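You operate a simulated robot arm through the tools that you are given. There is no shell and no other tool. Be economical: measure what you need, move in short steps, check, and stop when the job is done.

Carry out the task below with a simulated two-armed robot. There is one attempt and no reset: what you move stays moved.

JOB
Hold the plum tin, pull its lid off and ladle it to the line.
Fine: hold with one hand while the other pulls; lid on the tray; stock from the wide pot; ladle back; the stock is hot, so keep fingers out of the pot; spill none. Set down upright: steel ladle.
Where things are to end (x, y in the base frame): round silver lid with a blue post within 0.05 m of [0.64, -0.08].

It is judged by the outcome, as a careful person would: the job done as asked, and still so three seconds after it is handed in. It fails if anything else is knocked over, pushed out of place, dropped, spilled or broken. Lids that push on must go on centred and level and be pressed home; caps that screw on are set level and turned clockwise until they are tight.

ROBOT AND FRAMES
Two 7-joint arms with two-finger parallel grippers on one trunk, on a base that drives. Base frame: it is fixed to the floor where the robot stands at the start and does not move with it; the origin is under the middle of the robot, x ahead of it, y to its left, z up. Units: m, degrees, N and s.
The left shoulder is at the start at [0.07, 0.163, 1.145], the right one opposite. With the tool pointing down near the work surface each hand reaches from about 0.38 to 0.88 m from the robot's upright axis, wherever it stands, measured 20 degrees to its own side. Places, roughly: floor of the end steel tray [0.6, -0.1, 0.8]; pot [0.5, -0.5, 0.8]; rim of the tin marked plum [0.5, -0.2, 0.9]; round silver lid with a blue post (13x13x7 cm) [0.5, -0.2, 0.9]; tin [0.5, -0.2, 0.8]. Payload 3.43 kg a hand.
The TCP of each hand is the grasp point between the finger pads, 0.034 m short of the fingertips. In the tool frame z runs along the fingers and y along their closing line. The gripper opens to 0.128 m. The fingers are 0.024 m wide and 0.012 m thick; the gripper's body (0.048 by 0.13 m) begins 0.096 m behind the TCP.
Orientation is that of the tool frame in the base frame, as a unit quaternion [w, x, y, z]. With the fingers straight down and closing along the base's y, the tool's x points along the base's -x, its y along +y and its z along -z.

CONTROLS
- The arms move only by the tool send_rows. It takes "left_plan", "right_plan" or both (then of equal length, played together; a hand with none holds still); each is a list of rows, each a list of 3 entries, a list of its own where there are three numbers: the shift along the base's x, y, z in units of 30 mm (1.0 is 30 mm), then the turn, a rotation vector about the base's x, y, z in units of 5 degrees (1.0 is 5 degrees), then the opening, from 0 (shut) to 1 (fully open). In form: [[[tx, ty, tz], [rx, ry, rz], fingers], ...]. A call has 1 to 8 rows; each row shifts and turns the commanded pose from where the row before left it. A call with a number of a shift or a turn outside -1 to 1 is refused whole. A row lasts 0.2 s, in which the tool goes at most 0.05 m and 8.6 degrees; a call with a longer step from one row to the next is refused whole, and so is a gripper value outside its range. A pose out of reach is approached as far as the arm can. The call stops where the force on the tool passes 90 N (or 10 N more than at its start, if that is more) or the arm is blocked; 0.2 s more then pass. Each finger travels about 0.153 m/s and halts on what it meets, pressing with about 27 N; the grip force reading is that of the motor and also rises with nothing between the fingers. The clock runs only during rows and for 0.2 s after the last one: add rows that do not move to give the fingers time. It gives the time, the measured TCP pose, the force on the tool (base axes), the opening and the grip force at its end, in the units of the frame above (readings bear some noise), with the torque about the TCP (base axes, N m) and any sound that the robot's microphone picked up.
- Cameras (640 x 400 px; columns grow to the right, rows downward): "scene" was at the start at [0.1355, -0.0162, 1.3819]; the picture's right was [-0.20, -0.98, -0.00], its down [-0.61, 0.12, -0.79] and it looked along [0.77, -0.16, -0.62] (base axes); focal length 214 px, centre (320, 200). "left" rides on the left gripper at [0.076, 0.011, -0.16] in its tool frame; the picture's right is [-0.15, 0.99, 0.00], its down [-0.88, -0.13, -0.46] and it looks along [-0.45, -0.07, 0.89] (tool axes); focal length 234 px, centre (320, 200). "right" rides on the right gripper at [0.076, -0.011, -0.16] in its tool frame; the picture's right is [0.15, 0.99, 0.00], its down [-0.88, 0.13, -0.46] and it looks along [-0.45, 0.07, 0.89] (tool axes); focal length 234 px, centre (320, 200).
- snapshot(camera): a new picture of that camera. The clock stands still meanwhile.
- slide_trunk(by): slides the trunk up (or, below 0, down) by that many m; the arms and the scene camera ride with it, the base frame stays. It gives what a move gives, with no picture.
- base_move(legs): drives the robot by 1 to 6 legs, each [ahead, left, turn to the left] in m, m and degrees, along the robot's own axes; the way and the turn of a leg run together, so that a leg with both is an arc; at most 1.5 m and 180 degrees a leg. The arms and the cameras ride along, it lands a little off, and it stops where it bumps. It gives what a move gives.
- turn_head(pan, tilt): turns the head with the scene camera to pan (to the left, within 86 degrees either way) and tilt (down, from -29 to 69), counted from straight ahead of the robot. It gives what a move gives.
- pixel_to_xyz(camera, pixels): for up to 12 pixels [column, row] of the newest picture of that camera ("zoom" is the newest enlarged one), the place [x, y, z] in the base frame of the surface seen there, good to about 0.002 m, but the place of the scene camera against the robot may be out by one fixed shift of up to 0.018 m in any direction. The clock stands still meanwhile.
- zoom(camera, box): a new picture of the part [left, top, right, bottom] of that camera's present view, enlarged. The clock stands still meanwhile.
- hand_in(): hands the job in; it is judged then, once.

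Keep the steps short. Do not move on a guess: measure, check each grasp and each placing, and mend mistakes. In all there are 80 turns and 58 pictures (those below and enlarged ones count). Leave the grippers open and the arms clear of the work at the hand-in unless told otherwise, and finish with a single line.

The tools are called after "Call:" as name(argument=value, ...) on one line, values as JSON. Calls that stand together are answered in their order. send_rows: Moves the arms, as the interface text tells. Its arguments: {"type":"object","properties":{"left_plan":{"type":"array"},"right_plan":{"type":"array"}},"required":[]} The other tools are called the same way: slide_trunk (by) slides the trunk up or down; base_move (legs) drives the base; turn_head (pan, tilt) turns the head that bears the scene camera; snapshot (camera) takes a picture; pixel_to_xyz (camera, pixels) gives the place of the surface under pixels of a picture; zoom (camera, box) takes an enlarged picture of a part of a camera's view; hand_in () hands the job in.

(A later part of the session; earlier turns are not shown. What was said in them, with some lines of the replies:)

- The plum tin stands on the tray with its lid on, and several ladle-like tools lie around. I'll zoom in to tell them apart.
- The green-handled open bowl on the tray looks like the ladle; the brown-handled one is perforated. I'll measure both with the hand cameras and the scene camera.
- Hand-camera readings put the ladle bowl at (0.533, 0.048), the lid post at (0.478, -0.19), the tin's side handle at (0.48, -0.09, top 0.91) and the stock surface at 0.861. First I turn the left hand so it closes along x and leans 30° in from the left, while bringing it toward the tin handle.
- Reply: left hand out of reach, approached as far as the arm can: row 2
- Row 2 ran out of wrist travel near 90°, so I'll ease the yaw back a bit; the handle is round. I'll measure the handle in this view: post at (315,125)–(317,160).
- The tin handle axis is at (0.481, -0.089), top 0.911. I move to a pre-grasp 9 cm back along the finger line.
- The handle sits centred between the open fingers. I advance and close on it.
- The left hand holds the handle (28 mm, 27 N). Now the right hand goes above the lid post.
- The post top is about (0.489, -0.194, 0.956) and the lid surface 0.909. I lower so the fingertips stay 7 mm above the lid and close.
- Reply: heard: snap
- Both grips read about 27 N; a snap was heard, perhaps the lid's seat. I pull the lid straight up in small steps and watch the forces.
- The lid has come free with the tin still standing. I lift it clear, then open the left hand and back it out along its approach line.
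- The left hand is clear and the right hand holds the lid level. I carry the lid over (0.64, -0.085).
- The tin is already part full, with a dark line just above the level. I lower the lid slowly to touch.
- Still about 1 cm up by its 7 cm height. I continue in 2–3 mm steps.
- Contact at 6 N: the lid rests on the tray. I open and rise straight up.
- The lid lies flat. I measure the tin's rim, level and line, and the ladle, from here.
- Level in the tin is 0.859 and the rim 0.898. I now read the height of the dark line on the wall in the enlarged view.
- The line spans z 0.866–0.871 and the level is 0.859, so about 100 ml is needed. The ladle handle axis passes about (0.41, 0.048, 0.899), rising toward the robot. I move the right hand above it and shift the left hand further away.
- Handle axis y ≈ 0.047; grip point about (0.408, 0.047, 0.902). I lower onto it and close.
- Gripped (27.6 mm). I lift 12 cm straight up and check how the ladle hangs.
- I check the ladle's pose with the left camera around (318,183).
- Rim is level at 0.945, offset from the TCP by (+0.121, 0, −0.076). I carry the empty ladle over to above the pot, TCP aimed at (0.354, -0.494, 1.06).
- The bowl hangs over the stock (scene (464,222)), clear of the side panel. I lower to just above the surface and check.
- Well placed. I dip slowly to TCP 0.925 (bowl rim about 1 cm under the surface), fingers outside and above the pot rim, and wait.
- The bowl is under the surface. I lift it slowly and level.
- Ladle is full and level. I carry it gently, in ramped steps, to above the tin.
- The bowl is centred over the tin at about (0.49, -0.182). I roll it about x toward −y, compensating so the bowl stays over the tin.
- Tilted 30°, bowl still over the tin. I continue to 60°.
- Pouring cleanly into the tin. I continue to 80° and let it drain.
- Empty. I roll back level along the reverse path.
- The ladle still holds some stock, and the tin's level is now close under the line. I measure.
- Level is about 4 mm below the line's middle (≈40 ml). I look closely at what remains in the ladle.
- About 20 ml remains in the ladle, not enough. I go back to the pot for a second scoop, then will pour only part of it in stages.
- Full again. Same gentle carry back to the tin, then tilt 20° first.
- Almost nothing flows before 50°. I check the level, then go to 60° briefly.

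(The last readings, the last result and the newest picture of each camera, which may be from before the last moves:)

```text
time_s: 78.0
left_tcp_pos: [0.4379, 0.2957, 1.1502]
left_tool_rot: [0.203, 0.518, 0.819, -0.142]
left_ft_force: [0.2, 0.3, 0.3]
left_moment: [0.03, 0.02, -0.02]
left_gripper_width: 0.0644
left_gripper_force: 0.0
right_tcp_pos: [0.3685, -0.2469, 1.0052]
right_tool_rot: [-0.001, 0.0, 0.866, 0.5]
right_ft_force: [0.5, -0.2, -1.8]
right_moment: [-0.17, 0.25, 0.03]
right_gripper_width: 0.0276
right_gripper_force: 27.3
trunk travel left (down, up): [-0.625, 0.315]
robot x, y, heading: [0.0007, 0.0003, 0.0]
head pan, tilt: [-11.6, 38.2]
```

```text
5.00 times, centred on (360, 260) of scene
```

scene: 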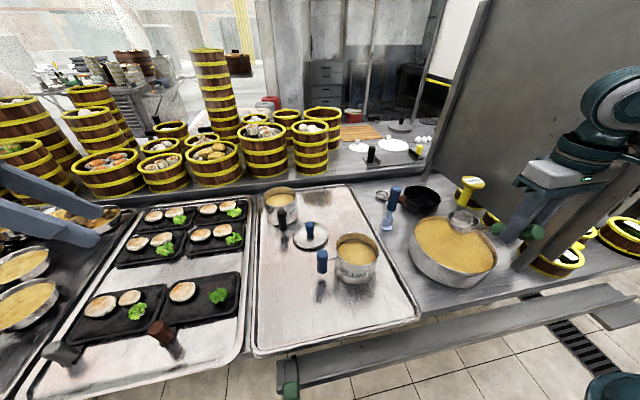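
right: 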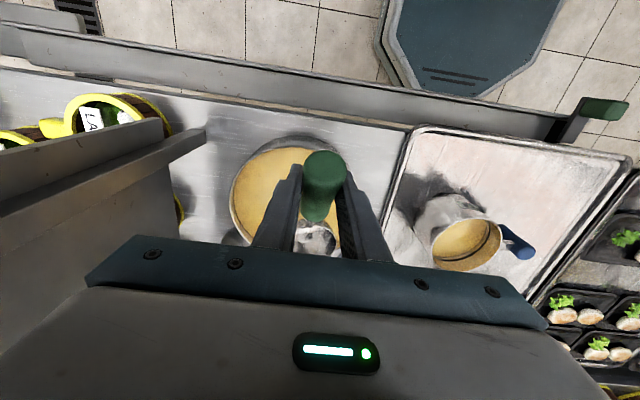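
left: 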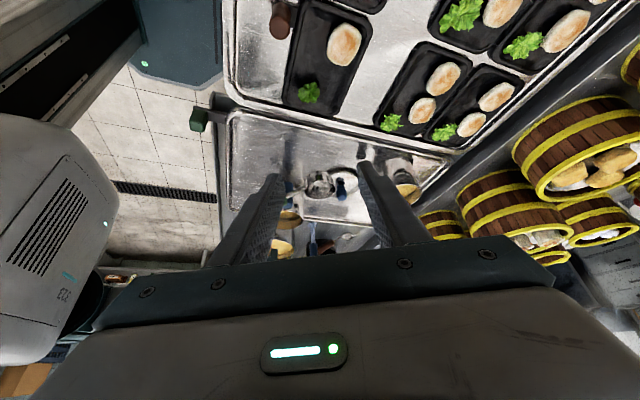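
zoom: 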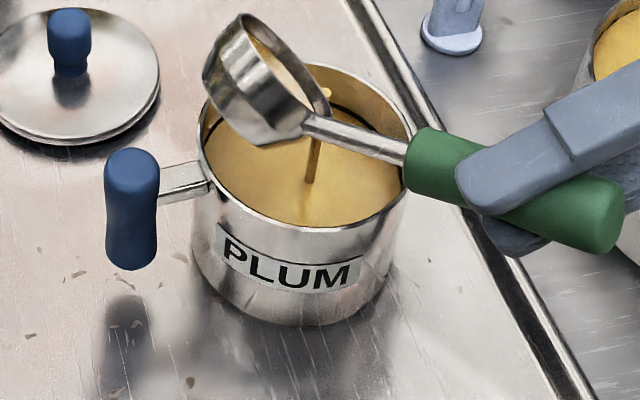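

A stream is now flowing into the tin. I read the level and hold here a little.

Call:
pixel_to_xyz(camera="zoom", pixels=[[280, 195], [340, 190], [260, 185], [350, 160]])

Call:
send_rows(right_plan=[[[0, 0, 0], [0, 0, 0], 0], [[0, 0, 0], [0, 0, 0], 0]])

Call:
zoom(camera="scene", box=[320, 220, 400, 300])

Call:
pixel_to_xyz(camera="zoom", pixels=[[280, 195], [340, 190], [260, 185], [350, 160]])

```text
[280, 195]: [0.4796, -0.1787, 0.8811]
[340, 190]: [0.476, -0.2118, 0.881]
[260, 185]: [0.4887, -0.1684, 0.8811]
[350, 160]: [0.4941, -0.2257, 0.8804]
```

```text
time_s: 78.6
left_tcp_pos: [0.4369, 0.2964, 1.1506]
left_tool_rot: [0.202, 0.519, 0.818, -0.143]
left_ft_force: [0.1, 0.5, 1.1]
left_moment: [-0.01, -0.01, 0.02]
left_gripper_width: 0.064
left_gripper_force: 0.1
right_tcp_pos: [0.3697, -0.2459, 1.005]
right_tool_rot: [-0.001, 0.0, 0.866, 0.5]
right_ft_force: [0.1, -0.5, -2.0]
right_moment: [-0.22, 0.26, -0.02]
right_gripper_width: 0.0275
right_gripper_force: 27.5
trunk travel left (down, up): [-0.625, 0.315]
robot x, y, heading: [0.0017, -0.0009, -0.1]
head pan, tilt: [-11.6, 38.2]
```

```text
5.00 times, centred on (360, 260) of scene
```

zoom: 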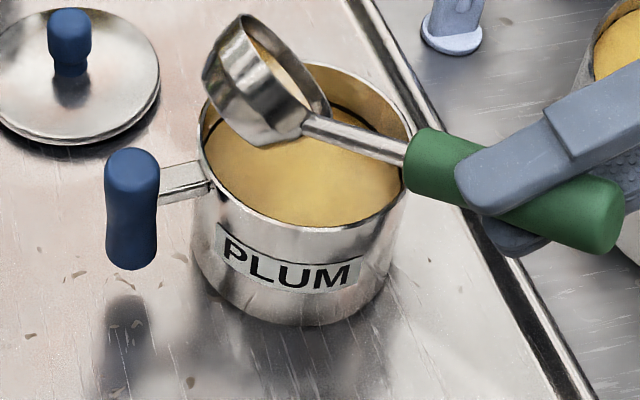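

```text
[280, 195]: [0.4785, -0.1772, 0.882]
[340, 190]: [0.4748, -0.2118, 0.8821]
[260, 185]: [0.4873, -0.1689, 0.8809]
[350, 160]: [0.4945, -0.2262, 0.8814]
```

Flow has stopped; level 0.8816 (scene), at the line's lower edge. Another 5–6° should bring it to the middle.

Call:
send_rows(right_plan=[[[0, -0.101, -0.15], [1, 0, 0], 0], [[0, -0.02, -0.04], [0.2, 0, 0], 0], [[0, 0, 0], [0, 0, 0], 0], [[0, 0, 0], [0, 0, 0], 0], [[0, 0, 0], [0, 0, 0], 0]])

Call:
zoom(camera="scene", box=[350, 225, 380, 255])

Call:
pixel_to_xyz(camera="scene", pixels=[[358, 258], [364, 258], [350, 256], [368, 252], [370, 247], [371, 246], [372, 245]])

```text
time_s: 79.8
left_tcp_pos: [0.4375, 0.2949, 1.1513]
left_tool_rot: [0.203, 0.518, 0.819, -0.142]
left_ft_force: [-0.6, 0.5, -0.1]
left_moment: [0.01, -0.01, 0.03]
left_gripper_width: 0.064
left_gripper_force: 0.0
right_tcp_pos: [0.3691, -0.2498, 0.9998]
right_tool_rot: [0.0, 0.0, 0.839, 0.544]
right_ft_force: [-0.2, -0.5, -3.2]
right_moment: [-0.23, 0.23, -0.01]
right_gripper_width: 0.0272
right_gripper_force: 27.0
trunk travel left (down, up): [-0.625, 0.315]
robot x, y, heading: [-0.0013, -0.0011, 0.0]
head pan, tilt: [-11.6, 38.2]
```

```text
13.33 times, centred on (365, 240) of scene
```

zoom: 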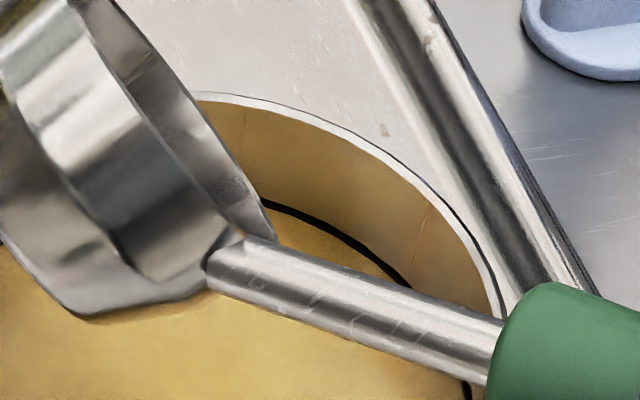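

```text
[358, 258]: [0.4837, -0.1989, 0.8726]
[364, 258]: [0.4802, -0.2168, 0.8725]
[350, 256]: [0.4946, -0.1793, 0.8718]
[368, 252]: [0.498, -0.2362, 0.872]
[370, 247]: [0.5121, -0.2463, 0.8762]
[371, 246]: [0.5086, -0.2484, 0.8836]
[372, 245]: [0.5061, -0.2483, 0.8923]
```

Call:
pixel_to_xyz(camera="zoom", pixels=[[250, 350], [350, 370], [320, 265], [320, 245], [320, 225], [320, 221], [320, 217], [320, 213], [350, 242], [350, 236], [350, 230]])

```text
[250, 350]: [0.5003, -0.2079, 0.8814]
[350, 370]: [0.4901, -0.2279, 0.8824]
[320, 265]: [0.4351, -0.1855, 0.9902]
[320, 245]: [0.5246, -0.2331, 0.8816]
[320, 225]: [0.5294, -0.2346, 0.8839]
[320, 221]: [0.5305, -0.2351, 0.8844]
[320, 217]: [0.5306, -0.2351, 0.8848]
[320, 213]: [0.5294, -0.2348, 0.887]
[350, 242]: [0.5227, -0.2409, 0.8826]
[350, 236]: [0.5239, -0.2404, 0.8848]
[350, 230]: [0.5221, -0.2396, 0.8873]
```

Surface now touches the bottom of the dark line (no gap). A few more degrees to bring it into the band.

Call:
send_rows(right_plan=[[[0, -0.07, -0.15], [0.8, 0, 0], 0], [[0, 0, 0], [0, 0, 0], 0], [[0, 0, 0], [0, 0, 0], 0], [[0, 0, 0], [0, 0, 0], 0]])

Call:
zoom(camera="scene", box=[350, 225, 380, 255])

Call:
pixel_to_xyz(camera="zoom", pixels=[[250, 350], [350, 370], [200, 360], [150, 370], [300, 365], [320, 245], [100, 350], [320, 221], [320, 217]])

```text
time_s: 80.8
left_tcp_pos: [0.4372, 0.295, 1.1506]
left_tool_rot: [0.203, 0.518, 0.819, -0.142]
left_ft_force: [0.1, -0.3, 0.2]
left_moment: [0.0, 0.02, 0.04]
left_gripper_width: 0.0637
left_gripper_force: 0.1
right_tcp_pos: [0.3682, -0.2526, 0.9947]
right_tool_rot: [0.0, 0.0, 0.819, 0.574]
right_ft_force: [0.6, -0.3, -1.1]
right_moment: [-0.23, 0.28, 0.0]
right_gripper_width: 0.0275
right_gripper_force: 27.4
trunk travel left (down, up): [-0.625, 0.315]
robot x, y, heading: [0.002, 0.0004, 0.1]
head pan, tilt: [-11.6, 38.2]
```

```text
13.33 times, centred on (365, 240) of scene
```

zoom: 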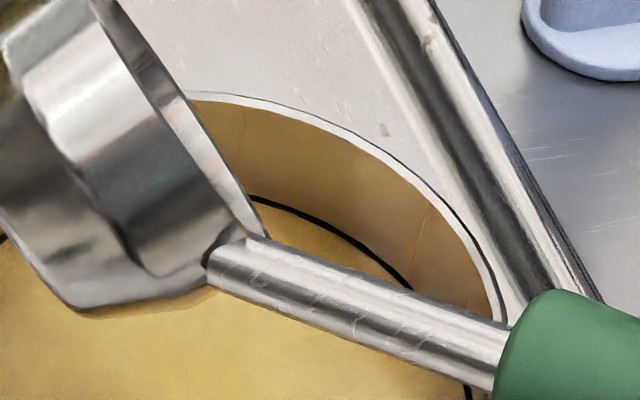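

```text
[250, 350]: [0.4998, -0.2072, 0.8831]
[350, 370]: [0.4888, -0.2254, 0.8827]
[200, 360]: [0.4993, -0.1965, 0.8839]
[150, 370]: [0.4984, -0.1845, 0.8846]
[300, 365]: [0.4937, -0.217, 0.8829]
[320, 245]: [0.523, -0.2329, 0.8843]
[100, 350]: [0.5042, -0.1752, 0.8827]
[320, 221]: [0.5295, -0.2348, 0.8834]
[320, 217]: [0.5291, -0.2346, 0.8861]
```

Level is 0.883 in the scene frame, within the line band. I stop and roll the ladle back level; the remainder will go back in the pot.

Call:
send_rows(right_plan=[[[0, 0.0835, 0.16], [-1, 0, 0], 0], [[0, 0.101, 0.15], [-1, 0, 0], 0], [[0, 0.117, 0.184], [-1, 0, 0], 0], [[0, 0.133, 0.173], [-1, 0, 0], 0], [[0, 0.147, 0.161], [-1, 0, 0], 0], [[0, 0.161, 0.147], [-1, 0, 0], 0], [[0, 0.173, 0.083], [-1, 0, 0], 0], [[0, 0.184, 0.067], [-1, 0, 0], 0]])

Call:
send_rows(right_plan=[[[0, 0.1935, 0.051], [-1, 0, 0], 0], [[0, 0.2015, 0.033], [-1, 0, 0], 0], [[0, 0.208, 0.016], [-1, 0, 0], 0], [[0, 0.213, 0], [-1, 0, 0], 0], [[0, 0.216, 0], [-1, 0, 0], 0], [[0, 0.218, 0], [-1, 0, 0], 0], [[0, 0, 0.2], [0, 0, 0], 0], [[0, 0, 0.2], [0, 0, 0], 0]])

Call:
pixel_to_xyz(camera="right", pixels=[[200, 130], [100, 180], [20, 215], [205, 135], [150, 170], [60, 180], [270, 120], [240, 60]])

```text
time_s: 82.6
left_tcp_pos: [0.4363, 0.2971, 1.1499]
left_tool_rot: [0.203, 0.518, 0.819, -0.143]
left_ft_force: [0.0, -0.2, -1.0]
left_moment: [-0.04, 0.01, -0.02]
left_gripper_width: 0.0641
left_gripper_force: 0.1
right_tcp_pos: [0.3694, -0.2186, 1.0278]
right_tool_rot: [-0.001, 0.0, 0.967, 0.257]
right_ft_force: [0.0, -0.6, -1.6]
right_moment: [-0.17, 0.25, 0.02]
right_gripper_width: 0.0273
right_gripper_force: 27.0
trunk travel left (down, up): [-0.625, 0.315]
robot x, y, heading: [0.0015, 0.0023, 0.0]
head pan, tilt: [-11.6, 38.2]
```

```text
time_s: 84.4
left_tcp_pos: [0.4373, 0.2962, 1.1503]
left_tool_rot: [0.203, 0.519, 0.818, -0.142]
left_ft_force: [-0.7, 0.5, 0.1]
left_moment: [-0.04, 0.03, -0.01]
left_gripper_width: 0.064
left_gripper_force: 0.1
right_tcp_pos: [0.3698, -0.1812, 1.0432]
right_tool_rot: [0.0, 0.0, 1.0, -0.001]
right_ft_force: [0.1, 0.6, -2.2]
right_moment: [0.01, 0.27, -0.03]
right_gripper_width: 0.0274
right_gripper_force: 27.4
trunk travel left (down, up): [-0.625, 0.315]
robot x, y, heading: [0.0019, 0.0013, -0.2]
head pan, tilt: [-11.6, 38.2]
```

```text
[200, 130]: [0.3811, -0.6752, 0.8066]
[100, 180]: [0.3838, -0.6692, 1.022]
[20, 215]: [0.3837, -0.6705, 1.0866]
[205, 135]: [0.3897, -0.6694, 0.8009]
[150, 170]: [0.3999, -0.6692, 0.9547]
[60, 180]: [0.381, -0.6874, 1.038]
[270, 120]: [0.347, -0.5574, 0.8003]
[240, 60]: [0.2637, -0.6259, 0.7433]
```

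The panel is at y = −0.67, so I'll turn the ladle about the vertical on the way, so the hand swings toward the robot and not toward the panel when emptying it over the pot.

Call:
send_rows(right_plan=[[[0.03, -0.13, 0.056], [0, 0, -0.25], 0], [[0.074, -0.32, 0.056], [0, 0, -0.6], 0], [[0.12, -0.52, 0.056], [0, 0, -0.95], 0], [[0.15, -0.65, 0.056], [0, 0, -1], 0], [[0.15, -0.65, 0.056], [0, 0, -1], 0], [[0.12, -0.52, 0.056], [0, 0, -0.95], 0], [[0.074, -0.32, 0.056], [0, 0, -0.6], 0], [[0.03, -0.13, 0.056], [0, 0, -0.25], 0]])

Call:
send_rows(right_plan=[[[0.03, -0.13, 0.056], [0, 0, -0.25], 0], [[0.074, -0.32, 0.056], [0, 0, -0.6], 0], [[0.12, -0.52, 0.056], [0, 0, -0.95], 0], [[0.15, -0.65, 0.056], [0, 0, -1], 0], [[0.15, -0.65, 0.056], [0, 0, -1], 0], [[0.12, -0.52, 0.056], [0, 0, -0.95], 0], [[0.074, -0.32, 0.056], [0, 0, -0.6], 0], [[0.03, -0.13, 0.056], [0, 0, -0.25], 0]])

Call:
snapshot(camera="scene")

```text
time_s: 86.2
left_tcp_pos: [0.4377, 0.2963, 1.1499]
left_tool_rot: [0.203, 0.518, 0.819, -0.143]
left_ft_force: [0.4, 0.3, -1.3]
left_moment: [0.0, 0.03, 0.03]
left_gripper_width: 0.0643
left_gripper_force: 0.0
right_tcp_pos: [0.3922, -0.2784, 1.0567]
right_tool_rot: [0.0, 0.241, 0.97, 0.0]
right_ft_force: [0.4, 0.4, -2.8]
right_moment: [0.12, 0.23, 0.01]
right_gripper_width: 0.0275
right_gripper_force: 27.9
trunk travel left (down, up): [-0.625, 0.315]
robot x, y, heading: [0.001, -0.0032, 0.2]
head pan, tilt: [-11.6, 38.2]
```

```text
time_s: 88.0
left_tcp_pos: [0.4375, 0.2957, 1.1505]
left_tool_rot: [0.203, 0.518, 0.818, -0.143]
left_ft_force: [0.1, 0.1, 0.0]
left_moment: [-0.03, 0.02, -0.01]
left_gripper_width: 0.0639
left_gripper_force: 0.0
right_tcp_pos: [0.4137, -0.3758, 1.0694]
right_tool_rot: [0.0, 0.47, 0.883, 0.0]
right_ft_force: [0.4, -0.2, -1.9]
right_moment: [0.2, 0.16, -0.01]
right_gripper_width: 0.0272
right_gripper_force: 26.9
trunk travel left (down, up): [-0.625, 0.315]
robot x, y, heading: [0.0015, -0.0031, 0.1]
head pan, tilt: [-11.6, 38.2]
```

```text
9 pictures are left
```

scene: 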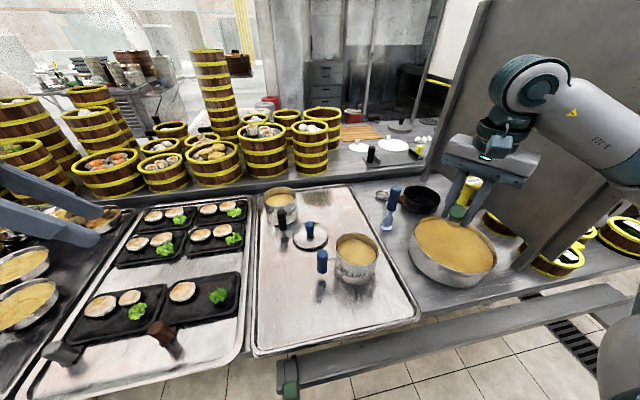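

Everything else undisturbed; the bowl is hidden behind the handle but computed at (0.482, -0.475) over the pot. I roll it about the handle's heading, in two stages, checking reach.

Call:
send_rows(right_plan=[[[-0.181, -0.122, -0.01], [0.559, -0.829, 0], 0], [[-0.179, -0.121, -0.029], [0.559, -0.829, 0], 0], [[-0.177, -0.119, -0.047], [0.559, -0.829, 0], 0], [[-0.172, -0.116, -0.066], [0.559, -0.829, 0], 0], [[-0.167, -0.113, -0.083], [0.559, -0.829, 0], 0], [[-0.16, -0.108, -0.101], [0.559, -0.829, 0], 0], [[-0.153, -0.103, -0.117], [0.559, -0.829, 0], 0], [[-0.143, -0.097, -0.133], [0.559, -0.829, 0], 0]])

Call:
zoom(camera="scene", box=[390, 160, 560, 300])

```text
time_s: 89.8
left_tcp_pos: [0.4367, 0.2956, 1.151]
left_tool_rot: [0.203, 0.518, 0.819, -0.142]
left_ft_force: [-0.9, -0.2, -0.7]
left_moment: [0.0, -0.02, 0.01]
left_gripper_width: 0.0643
left_gripper_force: 0.1
right_tcp_pos: [0.3729, -0.4031, 1.054]
right_tool_rot: [0.161, 0.441, 0.83, 0.302]
right_ft_force: [-0.4, -0.6, -2.2]
right_moment: [0.11, 0.27, -0.02]
right_gripper_width: 0.0271
right_gripper_force: 27.2
trunk travel left (down, up): [-0.625, 0.315]
robot x, y, heading: [-0.0017, 0.0008, 0.0]
head pan, tilt: [-11.6, 38.2]
```

```text
2.86 times, centred on (475, 230) of scene
```

zoom: 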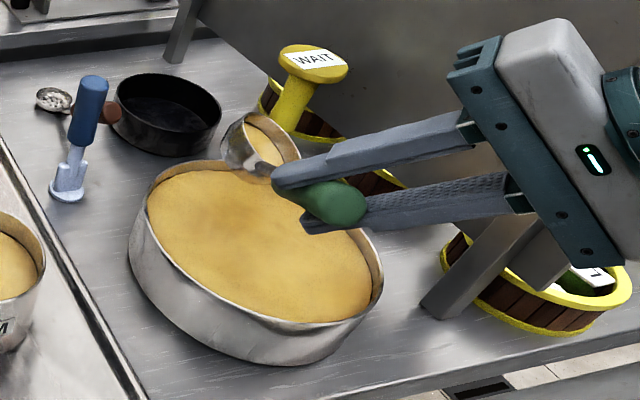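

Call:
pixel_to_xyz(camera="zoom", pixels=[[265, 135], [298, 155], [230, 130], [245, 165], [275, 150], [260, 115]])

```text
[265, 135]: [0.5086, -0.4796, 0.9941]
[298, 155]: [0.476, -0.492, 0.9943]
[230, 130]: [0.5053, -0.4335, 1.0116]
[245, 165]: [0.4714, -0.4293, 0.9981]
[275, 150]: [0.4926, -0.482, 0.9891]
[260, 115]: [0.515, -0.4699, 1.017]
```

The bowl is over the pot at about (0.488, -0.465). I continue the roll to about 95° and let it drain.

Call:
send_rows(right_plan=[[[-0.133, -0.09, -0.147], [0.559, -0.829, 0], 0], [[-0.122, -0.082, -0.161], [0.559, -0.829, 0], 0], [[-0.11, -0.074, -0.173], [0.559, -0.829, 0], 0], [[-0.097, -0.065, -0.184], [0.559, -0.829, 0], 0], [[-0.084, -0.056, -0.193], [0.559, -0.829, 0], 0], [[-0.069, -0.047, -0.201], [0.559, -0.829, 0], 0], [[-0.055, -0.037, -0.208], [0.559, -0.829, 0], 0], [[-0.039, -0.026, -0.213], [0.559, -0.829, 0], 0]])

Call:
send_rows(right_plan=[[[-0.023, -0.016, -0.15], [0.559, -0.829, 0], 0], [[-0.008, -0.005, -0.15], [0.559, -0.829, 0], 0], [[0.008, 0.005, -0.15], [0.559, -0.829, 0], 0], [[0, 0, 0], [0, 0, 0], 0], [[0, 0, 0], [0, 0, 0], 0], [[0, 0, 0], [0, 0, 0], 0], [[0, 0, 0], [0, 0, 0], 0], [[0, 0, 0], [0, 0, 0], 0]])

Call:
zoom(camera="scene", box=[390, 160, 560, 300])

```text
time_s: 91.6
left_tcp_pos: [0.4374, 0.2958, 1.1504]
left_tool_rot: [0.203, 0.518, 0.818, -0.143]
left_ft_force: [0.0, 0.5, 0.1]
left_moment: [0.0, 0.0, -0.01]
left_gripper_width: 0.064
left_gripper_force: 0.1
right_tcp_pos: [0.3517, -0.4184, 1.0089]
right_tool_rot: [0.301, 0.359, 0.676, 0.569]
right_ft_force: [-0.5, 0.5, -1.0]
right_moment: [0.07, 0.34, 0.04]
right_gripper_width: 0.0274
right_gripper_force: 27.4
trunk travel left (down, up): [-0.625, 0.315]
robot x, y, heading: [-0.0001, 0.0034, -0.2]
head pan, tilt: [-11.6, 38.2]
```

```text
time_s: 93.4
left_tcp_pos: [0.4385, 0.2939, 1.1502]
left_tool_rot: [0.203, 0.518, 0.818, -0.143]
left_ft_force: [0.0, 0.2, 0.3]
left_moment: [0.0, -0.03, 0.0]
left_gripper_width: 0.0641
left_gripper_force: 0.0
right_tcp_pos: [0.3511, -0.4171, 0.996]
right_tool_rot: [0.345, 0.318, 0.597, 0.651]
right_ft_force: [0.4, -0.1, -3.0]
right_moment: [0.08, 0.38, 0.03]
right_gripper_width: 0.0274
right_gripper_force: 27.0
trunk travel left (down, up): [-0.625, 0.315]
robot x, y, heading: [0.0029, 0.0005, -0.0]
head pan, tilt: [-11.6, 38.2]
```

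```text
2.86 times, centred on (475, 230) of scene
```

zoom: 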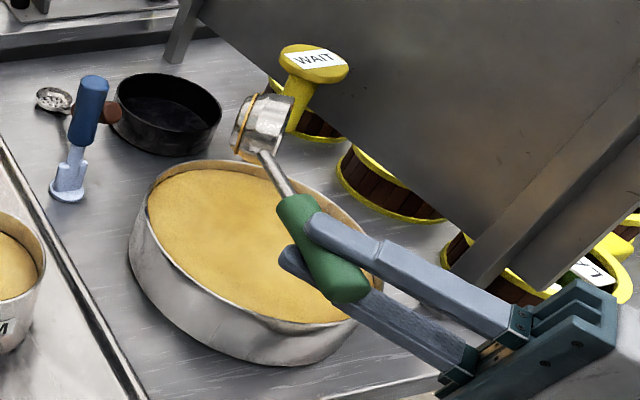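

Call:
pixel_to_xyz(camera="zoom", pixels=[[275, 110], [262, 125], [245, 115], [238, 135], [285, 130], [250, 155], [262, 155], [285, 185]])

Call:
zoom(camera="scene", box=[440, 180, 480, 220])

```text
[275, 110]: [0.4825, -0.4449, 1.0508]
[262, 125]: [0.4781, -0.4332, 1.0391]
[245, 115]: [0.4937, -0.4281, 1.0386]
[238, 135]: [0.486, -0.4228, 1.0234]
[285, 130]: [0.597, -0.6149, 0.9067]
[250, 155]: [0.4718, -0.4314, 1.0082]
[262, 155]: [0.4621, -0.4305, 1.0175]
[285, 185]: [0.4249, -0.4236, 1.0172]
```

```text
10.00 times, centred on (460, 200) of scene
```

zoom: 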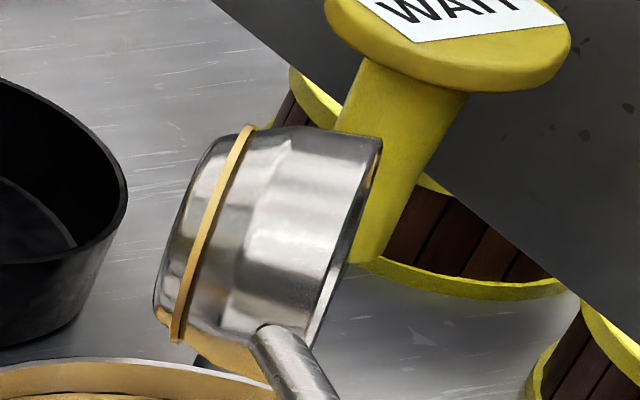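

The bowl is side-on with its mouth to the right; a thin band of stock still shows near its bottom. I roll another 15° with a little lift and wait for it to drain.

Call:
send_rows(right_plan=[[[0.05, 0.03, 0.1], [0.559, -0.829, 0], 0], [[0.05, 0.03, 0.1], [0.559, -0.829, 0], 0], [[0.05, 0.03, 0.1], [0.559, -0.829, 0], 0], [[0, 0, 0], [0, 0, 0], 0], [[0, 0, 0], [0, 0, 0], 0], [[0, 0, 0], [0, 0, 0], 0], [[0, 0, 0], [0, 0, 0], 0], [[0, 0, 0], [0, 0, 0], 0]])

Call:
zoom(camera="scene", box=[435, 170, 485, 220])

```text
time_s: 95.2
left_tcp_pos: [0.4369, 0.2957, 1.1508]
left_tool_rot: [0.203, 0.519, 0.818, -0.143]
left_ft_force: [-0.7, -0.3, -0.1]
left_moment: [0.0, -0.05, -0.02]
left_gripper_width: 0.0642
left_gripper_force: 0.1
right_tcp_pos: [0.3821, -0.419, 1.0332]
right_tool_rot: [0.381, 0.272, 0.509, 0.722]
right_ft_force: [0.1, 0.5, -2.6]
right_moment: [0.08, 0.32, 0.0]
right_gripper_width: 0.0275
right_gripper_force: 26.7
right hand out of reach, approached as far as the arm can: row 2, 3
trunk travel left (down, up): [-0.625, 0.315]
robot x, y, heading: [0.0001, -0.0024, 0.0]
head pan, tilt: [-11.6, 38.2]
```

```text
8.00 times, centred on (460, 195) of scene
```

zoom: 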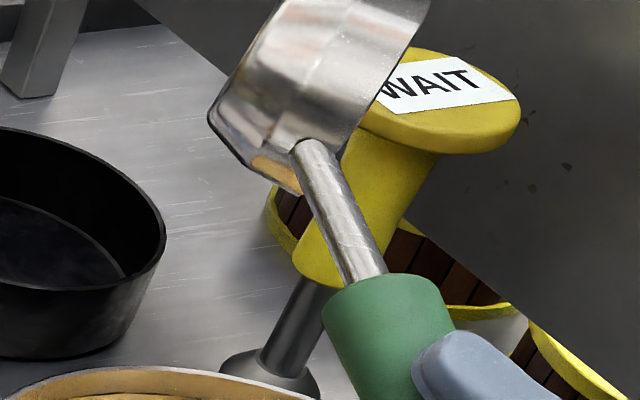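

The stock band is gone: the ladle is empty. The last two rows hit a reach limit, so I reverse those three rows and verify the pose.

Call:
send_rows(right_plan=[[[-0.05, -0.03, -0.1], [-0.559, 0.829, 0], 0], [[-0.05, -0.03, -0.1], [-0.559, 0.829, 0], 0], [[-0.05, -0.03, -0.1], [-0.559, 0.829, 0], 0], [[0, 0, 0], [0, 0, 0], 0]])

```text
time_s: 96.2
left_tcp_pos: [0.4376, 0.295, 1.1521]
left_tool_rot: [0.203, 0.518, 0.819, -0.142]
left_ft_force: [-0.6, -0.3, 0.6]
left_moment: [0.01, -0.02, -0.01]
left_gripper_width: 0.0642
left_gripper_force: 0.1
right_tcp_pos: [0.3779, -0.4228, 1.0244]
right_tool_rot: [0.345, 0.317, 0.597, 0.651]
right_ft_force: [0.0, -0.7, -2.7]
right_moment: [0.1, 0.39, 0.0]
right_gripper_width: 0.0274
right_gripper_force: 26.6
trunk travel left (down, up): [-0.625, 0.315]
robot x, y, heading: [0.001, -0.0002, 0.3]
head pan, tilt: [-11.6, 38.2]
```

Orientation is exactly as before; the position is about 3 cm forward and up, still over the pot. I roll back level by the reverse rows.

Call:
send_rows(right_plan=[[[0, 0, 0.15], [-0.559, 0.829, 0], 0], [[0.008, 0.005, 0.15], [-0.559, 0.829, 0], 0], [[0.023, 0.016, 0.15], [-0.559, 0.829, 0], 0], [[0.039, 0.026, 0.15], [-0.559, 0.829, 0], 0], [[0.055, 0.037, 0.15], [-0.559, 0.829, 0], 0], [[0.069, 0.047, 0.15], [-0.559, 0.829, 0], 0], [[0.084, 0.056, 0.15], [-0.559, 0.829, 0], 0], [[0.097, 0.065, 0.15], [-0.559, 0.829, 0], 0]])

Call:
send_rows(right_plan=[[[0.11, 0.074, 0.15], [-0.559, 0.829, 0], 0], [[0.122, 0.082, 0.15], [-0.559, 0.829, 0], 0], [[0.133, 0.09, 0.14], [-0.559, 0.829, 0], 0], [[0.143, 0.097, 0.13], [-0.559, 0.829, 0], 0], [[0.153, 0.103, 0.117], [-0.559, 0.829, 0], 0], [[0.16, 0.108, 0.101], [-0.559, 0.829, 0], 0], [[0.167, 0.113, 0.083], [-0.559, 0.829, 0], 0], [[0.172, 0.116, 0.066], [-0.559, 0.829, 0], 0]])

Call:
send_rows(right_plan=[[[0.177, 0.119, 0.047], [-0.559, 0.829, 0], 0], [[0.179, 0.121, 0.029], [-0.559, 0.829, 0], 0], [[0.181, 0.122, 0.01], [-0.559, 0.829, 0], 0], [[0, 0, 0], [0, 0, 0], 0]])

Call:
snapshot(camera="scene")

```text
time_s: 98.0
left_tcp_pos: [0.4385, 0.296, 1.1504]
left_tool_rot: [0.203, 0.517, 0.819, -0.143]
left_ft_force: [0.3, 0.4, 0.1]
left_moment: [-0.01, 0.0, 0.0]
left_gripper_width: 0.064
left_gripper_force: 0.0
right_tcp_pos: [0.3897, -0.4145, 1.0594]
right_tool_rot: [0.215, 0.417, 0.784, 0.407]
right_ft_force: [-0.6, 0.0, -2.5]
right_moment: [0.09, 0.32, 0.03]
right_gripper_width: 0.0272
right_gripper_force: 27.5
trunk travel left (down, up): [-0.625, 0.315]
robot x, y, heading: [0.0002, 0.0013, 0.1]
head pan, tilt: [-11.6, 38.2]
```

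```text
time_s: 99.8
left_tcp_pos: [0.4386, 0.2962, 1.1501]
left_tool_rot: [0.203, 0.518, 0.819, -0.143]
left_ft_force: [0.3, 0.7, 0.0]
left_moment: [0.01, 0.03, -0.02]
left_gripper_width: 0.0642
left_gripper_force: 0.0
right_tcp_pos: [0.4239, -0.3902, 1.0893]
right_tool_rot: [0.06, 0.466, 0.875, 0.115]
right_ft_force: [0.4, 0.4, -2.9]
right_moment: [0.21, 0.22, 0.0]
right_gripper_width: 0.0274
right_gripper_force: 26.9
trunk travel left (down, up): [-0.625, 0.315]
robot x, y, heading: [-0.0002, 0.0016, 0.2]
head pan, tilt: [-11.6, 38.2]
```

```text
time_s: 100.8
left_tcp_pos: [0.4381, 0.2961, 1.1505]
left_tool_rot: [0.203, 0.517, 0.819, -0.142]
left_ft_force: [0.6, -0.1, -0.6]
left_moment: [0.04, 0.0, -0.02]
left_gripper_width: 0.0639
left_gripper_force: 0.0
right_tcp_pos: [0.4394, -0.3812, 1.0902]
right_tool_rot: [0.001, 0.47, 0.883, 0.0]
right_ft_force: [0.7, -0.1, -2.6]
right_moment: [0.26, 0.14, 0.01]
right_gripper_width: 0.0272
right_gripper_force: 26.8
trunk travel left (down, up): [-0.625, 0.315]
robot x, y, heading: [0.0004, 0.0004, -0.1]
head pan, tilt: [-11.6, 38.2]
```

```text
4 pictures are left
```

scene: 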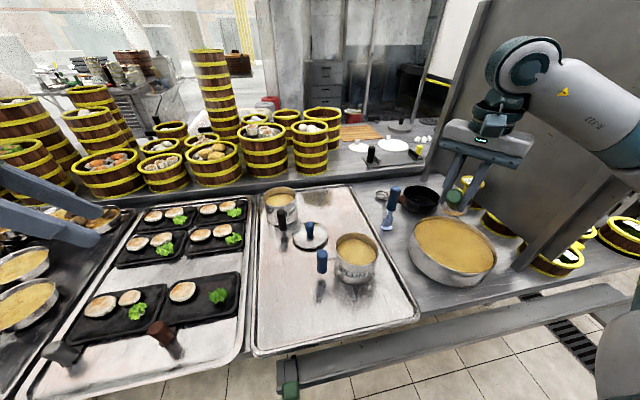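

Ladle level and clear. I carry it back over the tray, undoing the yaw on the way.

Call:
send_rows(right_plan=[[[-0.03, 0.5, 0], [0, 0, 0.6], 0], [[-0.06, 0.9, 0], [0, 0, 0.72], 0], [[-0.06, 0.9, 0], [0, 0, 0.72], 0], [[-0.06, 0.9, 0], [0, 0, 0.72], 0], [[-0.06, 0.9, 0], [0, 0, 0.72], 0], [[-0.06, 0.9, 0], [0, 0, 0.72], 0], [[-0.06, 0.9, 0], [0, 0, 0.72], 0], [[-0.06, 0.9, 0], [0, 0, 0.72], 0]])

Call:
send_rows(right_plan=[[[-0.06, 0.9, 0], [0, 0, 0.72], 0], [[-0.06, 0.9, 0], [0, 0, 0.72], 0], [[-0.06, 0.9, 0], [0, 0, 0.72], 0], [[-0.06, 0.9, 0], [0, 0, 0.72], 0], [[-0.06, 0.9, 0], [0, 0, 0.72], 0], [[-0.06, 0.9, 0], [0, 0, 0.72], 0], [[-0.06, 0.9, 0], [0, 0, 0.72], 0], [[-0.06, 0.9, 0], [0, 0, 0.52], 0]])

```text
time_s: 102.6
left_tcp_pos: [0.4371, 0.2979, 1.1508]
left_tool_rot: [0.203, 0.518, 0.819, -0.143]
left_ft_force: [0.1, 0.4, -0.3]
left_moment: [-0.01, 0.03, 0.01]
left_gripper_width: 0.0641
left_gripper_force: 0.0
right_tcp_pos: [0.4269, -0.1753, 1.0904]
right_tool_rot: [0.0, 0.24, 0.971, -0.001]
right_ft_force: [-0.3, 0.6, -2.4]
right_moment: [0.12, 0.24, 0.0]
right_gripper_width: 0.0276
right_gripper_force: 27.5
trunk travel left (down, up): [-0.625, 0.315]
robot x, y, heading: [-0.0008, -0.0005, -0.1]
head pan, tilt: [-11.6, 38.2]
```

```text
time_s: 104.4
left_tcp_pos: [0.438, 0.2962, 1.1503]
left_tool_rot: [0.203, 0.518, 0.818, -0.144]
left_ft_force: [-0.3, -0.5, 0.3]
left_moment: [-0.04, -0.01, -0.02]
left_gripper_width: 0.0639
left_gripper_force: 0.0
right_tcp_pos: [0.4133, 0.0408, 1.0909]
right_tool_rot: [-0.001, 0.0, 1.0, 0.0]
right_ft_force: [-1.1, -1.2, -1.7]
right_moment: [-0.05, 0.27, 0.01]
right_gripper_width: 0.0275
right_gripper_force: 27.2
trunk travel left (down, up): [-0.625, 0.315]
robot x, y, heading: [0.0016, 0.0028, -0.0]
head pan, tilt: [-11.6, 38.2]
```

Back above its place. I lower to 8 mm above, then slowly to contact.

Call:
send_rows(right_plan=[[[-0.02, 0.05, -0.6], [0, 0, 0], 0], [[-0.02, 0.05, -0.85], [0, 0, 0], 0], [[-0.02, 0.05, -0.85], [0, 0, 0], 0], [[0, 0, -0.85], [0, 0, 0], 0], [[0, 0, -0.85], [0, 0, 0], 0], [[0, 0, -0.85], [0, 0, 0], 0], [[0, 0, -0.7], [0, 0, 0], 0], [[0, 0, -0.4], [0, 0, 0], 0]])

Call:
send_rows(right_plan=[[[0, 0, -0.1], [0, 0, 0], 0], [[0, 0, -0.08], [0, 0, 0], 0], [[0, 0, -0.05], [0, 0, 0], 0], [[0, 0, 0], [0, 0, 0], 0]])

Call:
zoom(camera="scene", box=[190, 180, 370, 310])

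```text
time_s: 106.2
left_tcp_pos: [0.4355, 0.296, 1.1507]
left_tool_rot: [0.205, 0.518, 0.818, -0.142]
left_ft_force: [0.4, -0.7, 0.7]
left_moment: [0.01, -0.04, 0.0]
left_gripper_width: 0.0643
left_gripper_force: 0.0
right_tcp_pos: [0.408, 0.0442, 0.9136]
right_tool_rot: [0.001, 0.0, 1.0, 0.001]
right_ft_force: [-4.9, -1.3, 10.0]
right_moment: [0.25, -0.63, 0.05]
right_gripper_width: 0.0278
right_gripper_force: 26.6
trunk travel left (down, up): [-0.625, 0.315]
robot x, y, heading: [-0.0048, -0.0007, -0.2]
head pan, tilt: [-11.6, 38.2]
```

```text
time_s: 107.2
left_tcp_pos: [0.4359, 0.2969, 1.1508]
left_tool_rot: [0.205, 0.518, 0.818, -0.143]
left_ft_force: [-0.3, 1.0, 0.5]
left_moment: [0.0, 0.0, 0.01]
left_gripper_width: 0.0641
left_gripper_force: 0.2
right_tcp_pos: [0.4095, 0.0438, 0.9067]
right_tool_rot: [0.0, 0.0, 1.0, 0.0]
right_ft_force: [-3.3, -0.3, 9.2]
right_moment: [0.34, -0.61, 0.17]
right_gripper_width: 0.0273
right_gripper_force: 27.0
trunk travel left (down, up): [-0.625, 0.315]
robot x, y, heading: [-0.0014, 0.0025, 0.1]
head pan, tilt: [-11.6, 38.2]
```

```text
3.08 times, centred on (280, 245) of scene
```

zoom: 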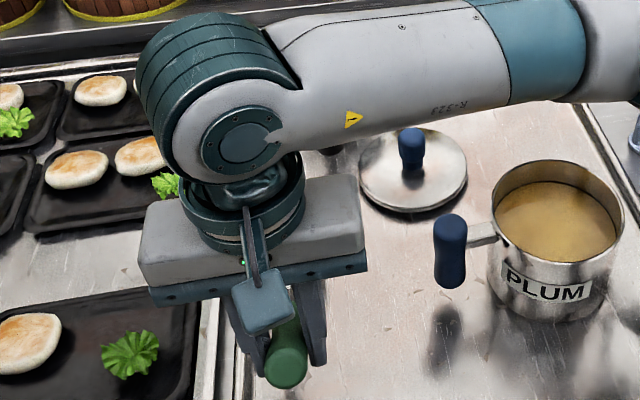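

Contact came a little early (the ladle pitched slightly in the grip) and is easing back. I lower the last 3 mm to the original grip height, then open and rise.

Call:
send_rows(right_plan=[[[0, 0, -0.05], [0, 0, 0], 0], [[0, 0, -0.05], [0, 0, 0], 0], [[0, 0, 0], [0, 0, 0], 0]])

Call:
send_rows(right_plan=[[[0, 0, 0], [0, 0, 0], 0.12], [[0, 0, 0], [0, 0, 0], 0.2], [[0, 0, 0], [0, 0, 0], 0.35], [[0, 0, 0], [0, 0, 0], 0.5], [[0, 0, 0], [0, 0, 0], 0.5]])

Call:
snapshot(camera="right")

```text
time_s: 108.0
left_tcp_pos: [0.4356, 0.2956, 1.1507]
left_tool_rot: [0.203, 0.518, 0.818, -0.143]
left_ft_force: [0.8, -0.4, -0.3]
left_moment: [0.0, 0.03, 0.02]
left_gripper_width: 0.064
left_gripper_force: 0.0
right_tcp_pos: [0.409, 0.0447, 0.9027]
right_tool_rot: [0.001, 0.0, 1.0, 0.0]
right_ft_force: [-3.5, -0.2, 8.1]
right_moment: [0.33, -0.57, 0.13]
right_gripper_width: 0.0276
right_gripper_force: 26.4
trunk travel left (down, up): [-0.625, 0.315]
robot x, y, heading: [-0.0014, -0.0023, -0.0]
head pan, tilt: [-11.6, 38.2]
```

```text
time_s: 109.2
left_tcp_pos: [0.437, 0.2951, 1.1501]
left_tool_rot: [0.203, 0.518, 0.818, -0.142]
left_ft_force: [-0.6, -0.3, 0.1]
left_moment: [0.03, 0.03, -0.02]
left_gripper_width: 0.0638
left_gripper_force: 0.1
right_tcp_pos: [0.4104, 0.0446, 0.9034]
right_tool_rot: [0.001, 0.0, 1.0, -0.001]
right_ft_force: [-0.6, 1.0, -0.7]
right_moment: [-0.01, -0.01, 0.03]
right_gripper_width: 0.0639
right_gripper_force: 0.0
trunk travel left (down, up): [-0.625, 0.315]
robot x, y, heading: [-0.0012, -0.0005, -0.0]
head pan, tilt: [-11.6, 38.2]
```

```text
2 pictures are left
```

right: 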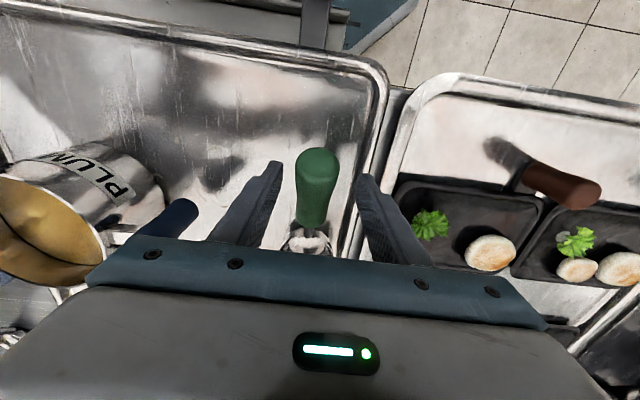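

Ladle stands free between the open fingers, as before. I rise straight up and move both arms aside.

Call:
send_rows(right_plan=[[[0, 0, 0.5], [0, 0, 0], 0.5], [[0, 0, 0.8], [0, 0, 0], 0.5], [[0, 0, 0.9], [0, 0, 0], 0.5], [[0, 0, 0.9], [0, 0, 0], 0.5], [[0, 0, 0.9], [0, 0, 0], 0.5], [[0, 0, 0.9], [0, 0, 0], 0.5], [[0, 0, 0.9], [0, 0, 0], 0.5], [[0, 0, 0.9], [0, 0, 0], 0.5]])

Call:
send_rows(right_plan=[[[0.1, -1, 0], [0, 0, 0], 0.5], [[0.1, -1, 0], [0, 0, 0], 0.7], [[0.1, -1, 0], [0, 0, 0], 1], [[0.1, -1, 0], [0, 0, 0], 1], [[0.1, -1, 0], [0, 0, 0], 1], [[0.1, -1, 0], [0, 0, 0], 1], [[0.1, -1, 0], [0, 0, 0], 1], [[0.1, -1, 0], [0, 0, 0], 1]])

Call:
send_rows(right_plan=[[[0.1, -1, 0], [0, 0, 0], 1], [[0.1, -1, 0], [0, 0, 0], 1], [[0.1, -1, 0], [0, 0, 0], 1], [[0.1, -1, 0], [0, 0, 0], 1], [[0.1, -1, 0], [0, 0, 0], 1], [[0.1, -1, 0], [0, 0, 0], 1], [[0.1, -1, 0], [0, 0, 0], 1], [[0, 0, 0], [0, 0, 0], 1]], left_plan=[[[0, 0, 0], [0, 0, 0], 0.7], [[0, 0, 0], [0, 0, 0], 1], [[0, 0, 0], [0, 0, 0], 1], [[0, 0, 0], [0, 0, 0], 1], [[0, 0, 0], [0, 0, 0], 1], [[0, 0, 0], [0, 0, 0], 1], [[0, 0, 0], [0, 0, 0], 1], [[0, 0, 0], [0, 0, 0], 1]])

Call:
zoom(camera="scene", box=[240, 170, 420, 320])

```text
time_s: 111.0
left_tcp_pos: [0.4366, 0.2958, 1.1504]
left_tool_rot: [0.203, 0.519, 0.818, -0.142]
left_ft_force: [-0.3, -0.9, -0.4]
left_moment: [0.02, -0.05, -0.02]
left_gripper_width: 0.0639
left_gripper_force: 0.1
right_tcp_pos: [0.4091, 0.0438, 1.1039]
right_tool_rot: [0.0, 0.0, 1.0, 0.0]
right_ft_force: [-0.2, -0.9, -0.5]
right_moment: [-0.01, 0.01, -0.02]
right_gripper_width: 0.0639
right_gripper_force: 0.0
trunk travel left (down, up): [-0.625, 0.315]
robot x, y, heading: [-0.0013, -0.0017, 0.1]
head pan, tilt: [-11.6, 38.2]
```

```text
time_s: 112.8
left_tcp_pos: [0.4371, 0.2951, 1.1513]
left_tool_rot: [0.203, 0.518, 0.818, -0.143]
left_ft_force: [-0.1, -0.4, 0.0]
left_moment: [0.02, 0.01, 0.0]
left_gripper_width: 0.0639
left_gripper_force: 0.1
right_tcp_pos: [0.4333, -0.1975, 1.1036]
right_tool_rot: [0.001, 0.0, 1.0, 0.0]
right_ft_force: [-0.5, -0.5, -0.5]
right_moment: [0.02, 0.04, -0.01]
right_gripper_width: 0.128
right_gripper_force: 0.1
trunk travel left (down, up): [-0.625, 0.315]
robot x, y, heading: [0.0024, -0.0056, 0.1]
head pan, tilt: [-11.6, 38.2]
```

```text
time_s: 114.6
left_tcp_pos: [0.4375, 0.2962, 1.1498]
left_tool_rot: [0.203, 0.518, 0.819, -0.142]
left_ft_force: [0.5, -0.2, -0.6]
left_moment: [-0.04, -0.01, -0.01]
left_gripper_width: 0.1284
left_gripper_force: 0.1
right_tcp_pos: [0.4559, -0.4053, 1.1049]
right_tool_rot: [0.0, 0.0, 1.0, -0.001]
right_ft_force: [0.6, 1.3, -0.4]
right_moment: [-0.03, 0.04, 0.02]
right_gripper_width: 0.1282
right_gripper_force: 0.1
trunk travel left (down, up): [-0.625, 0.315]
robot x, y, heading: [-0.0023, -0.0017, 0.1]
head pan, tilt: [-11.6, 38.2]
```

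```text
2.67 times, centred on (330, 245) of scene
```

zoom: 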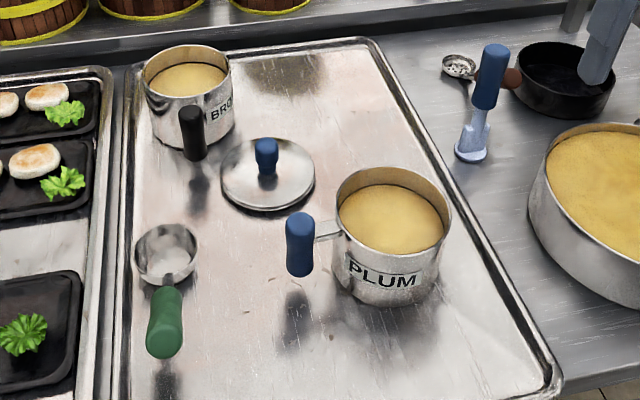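

Call:
pixel_to_xyz(camera="zoom", pixels=[[390, 215], [360, 205], [420, 210], [400, 240], [380, 195], [265, 160], [268, 205], [165, 255]])

Call:
zoom(camera="scene", box=[335, 222, 375, 250])

```text
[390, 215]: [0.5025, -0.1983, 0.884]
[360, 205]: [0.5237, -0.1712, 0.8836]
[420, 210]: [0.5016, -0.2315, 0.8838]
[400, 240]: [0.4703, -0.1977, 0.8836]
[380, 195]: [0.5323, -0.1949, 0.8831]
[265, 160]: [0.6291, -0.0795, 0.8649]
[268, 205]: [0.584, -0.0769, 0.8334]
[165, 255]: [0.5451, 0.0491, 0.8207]
```

```text
14.29 times, centred on (355, 236) of scene
```

zoom: 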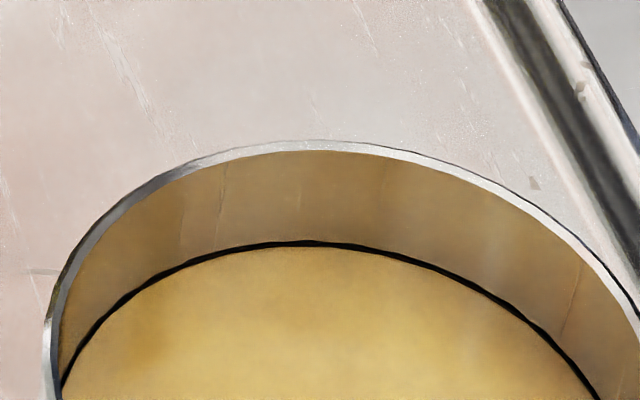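

The level (0.8837 in the scene frame) sits in the line's band. The lid lies flat at about (0.64, -0.085). The ladle is upright, empty and back in place, nothing else has moved, and both grippers are open and clear. I hand in.

Call:
hand_in()

```text
The job is handed in.
```

The plum tin is open and filled to its line with stock from the wide pot, the lid lies flat on the tray at about (0.64, -0.085), the ladle is back in place upright and empty, and I saw no spills.
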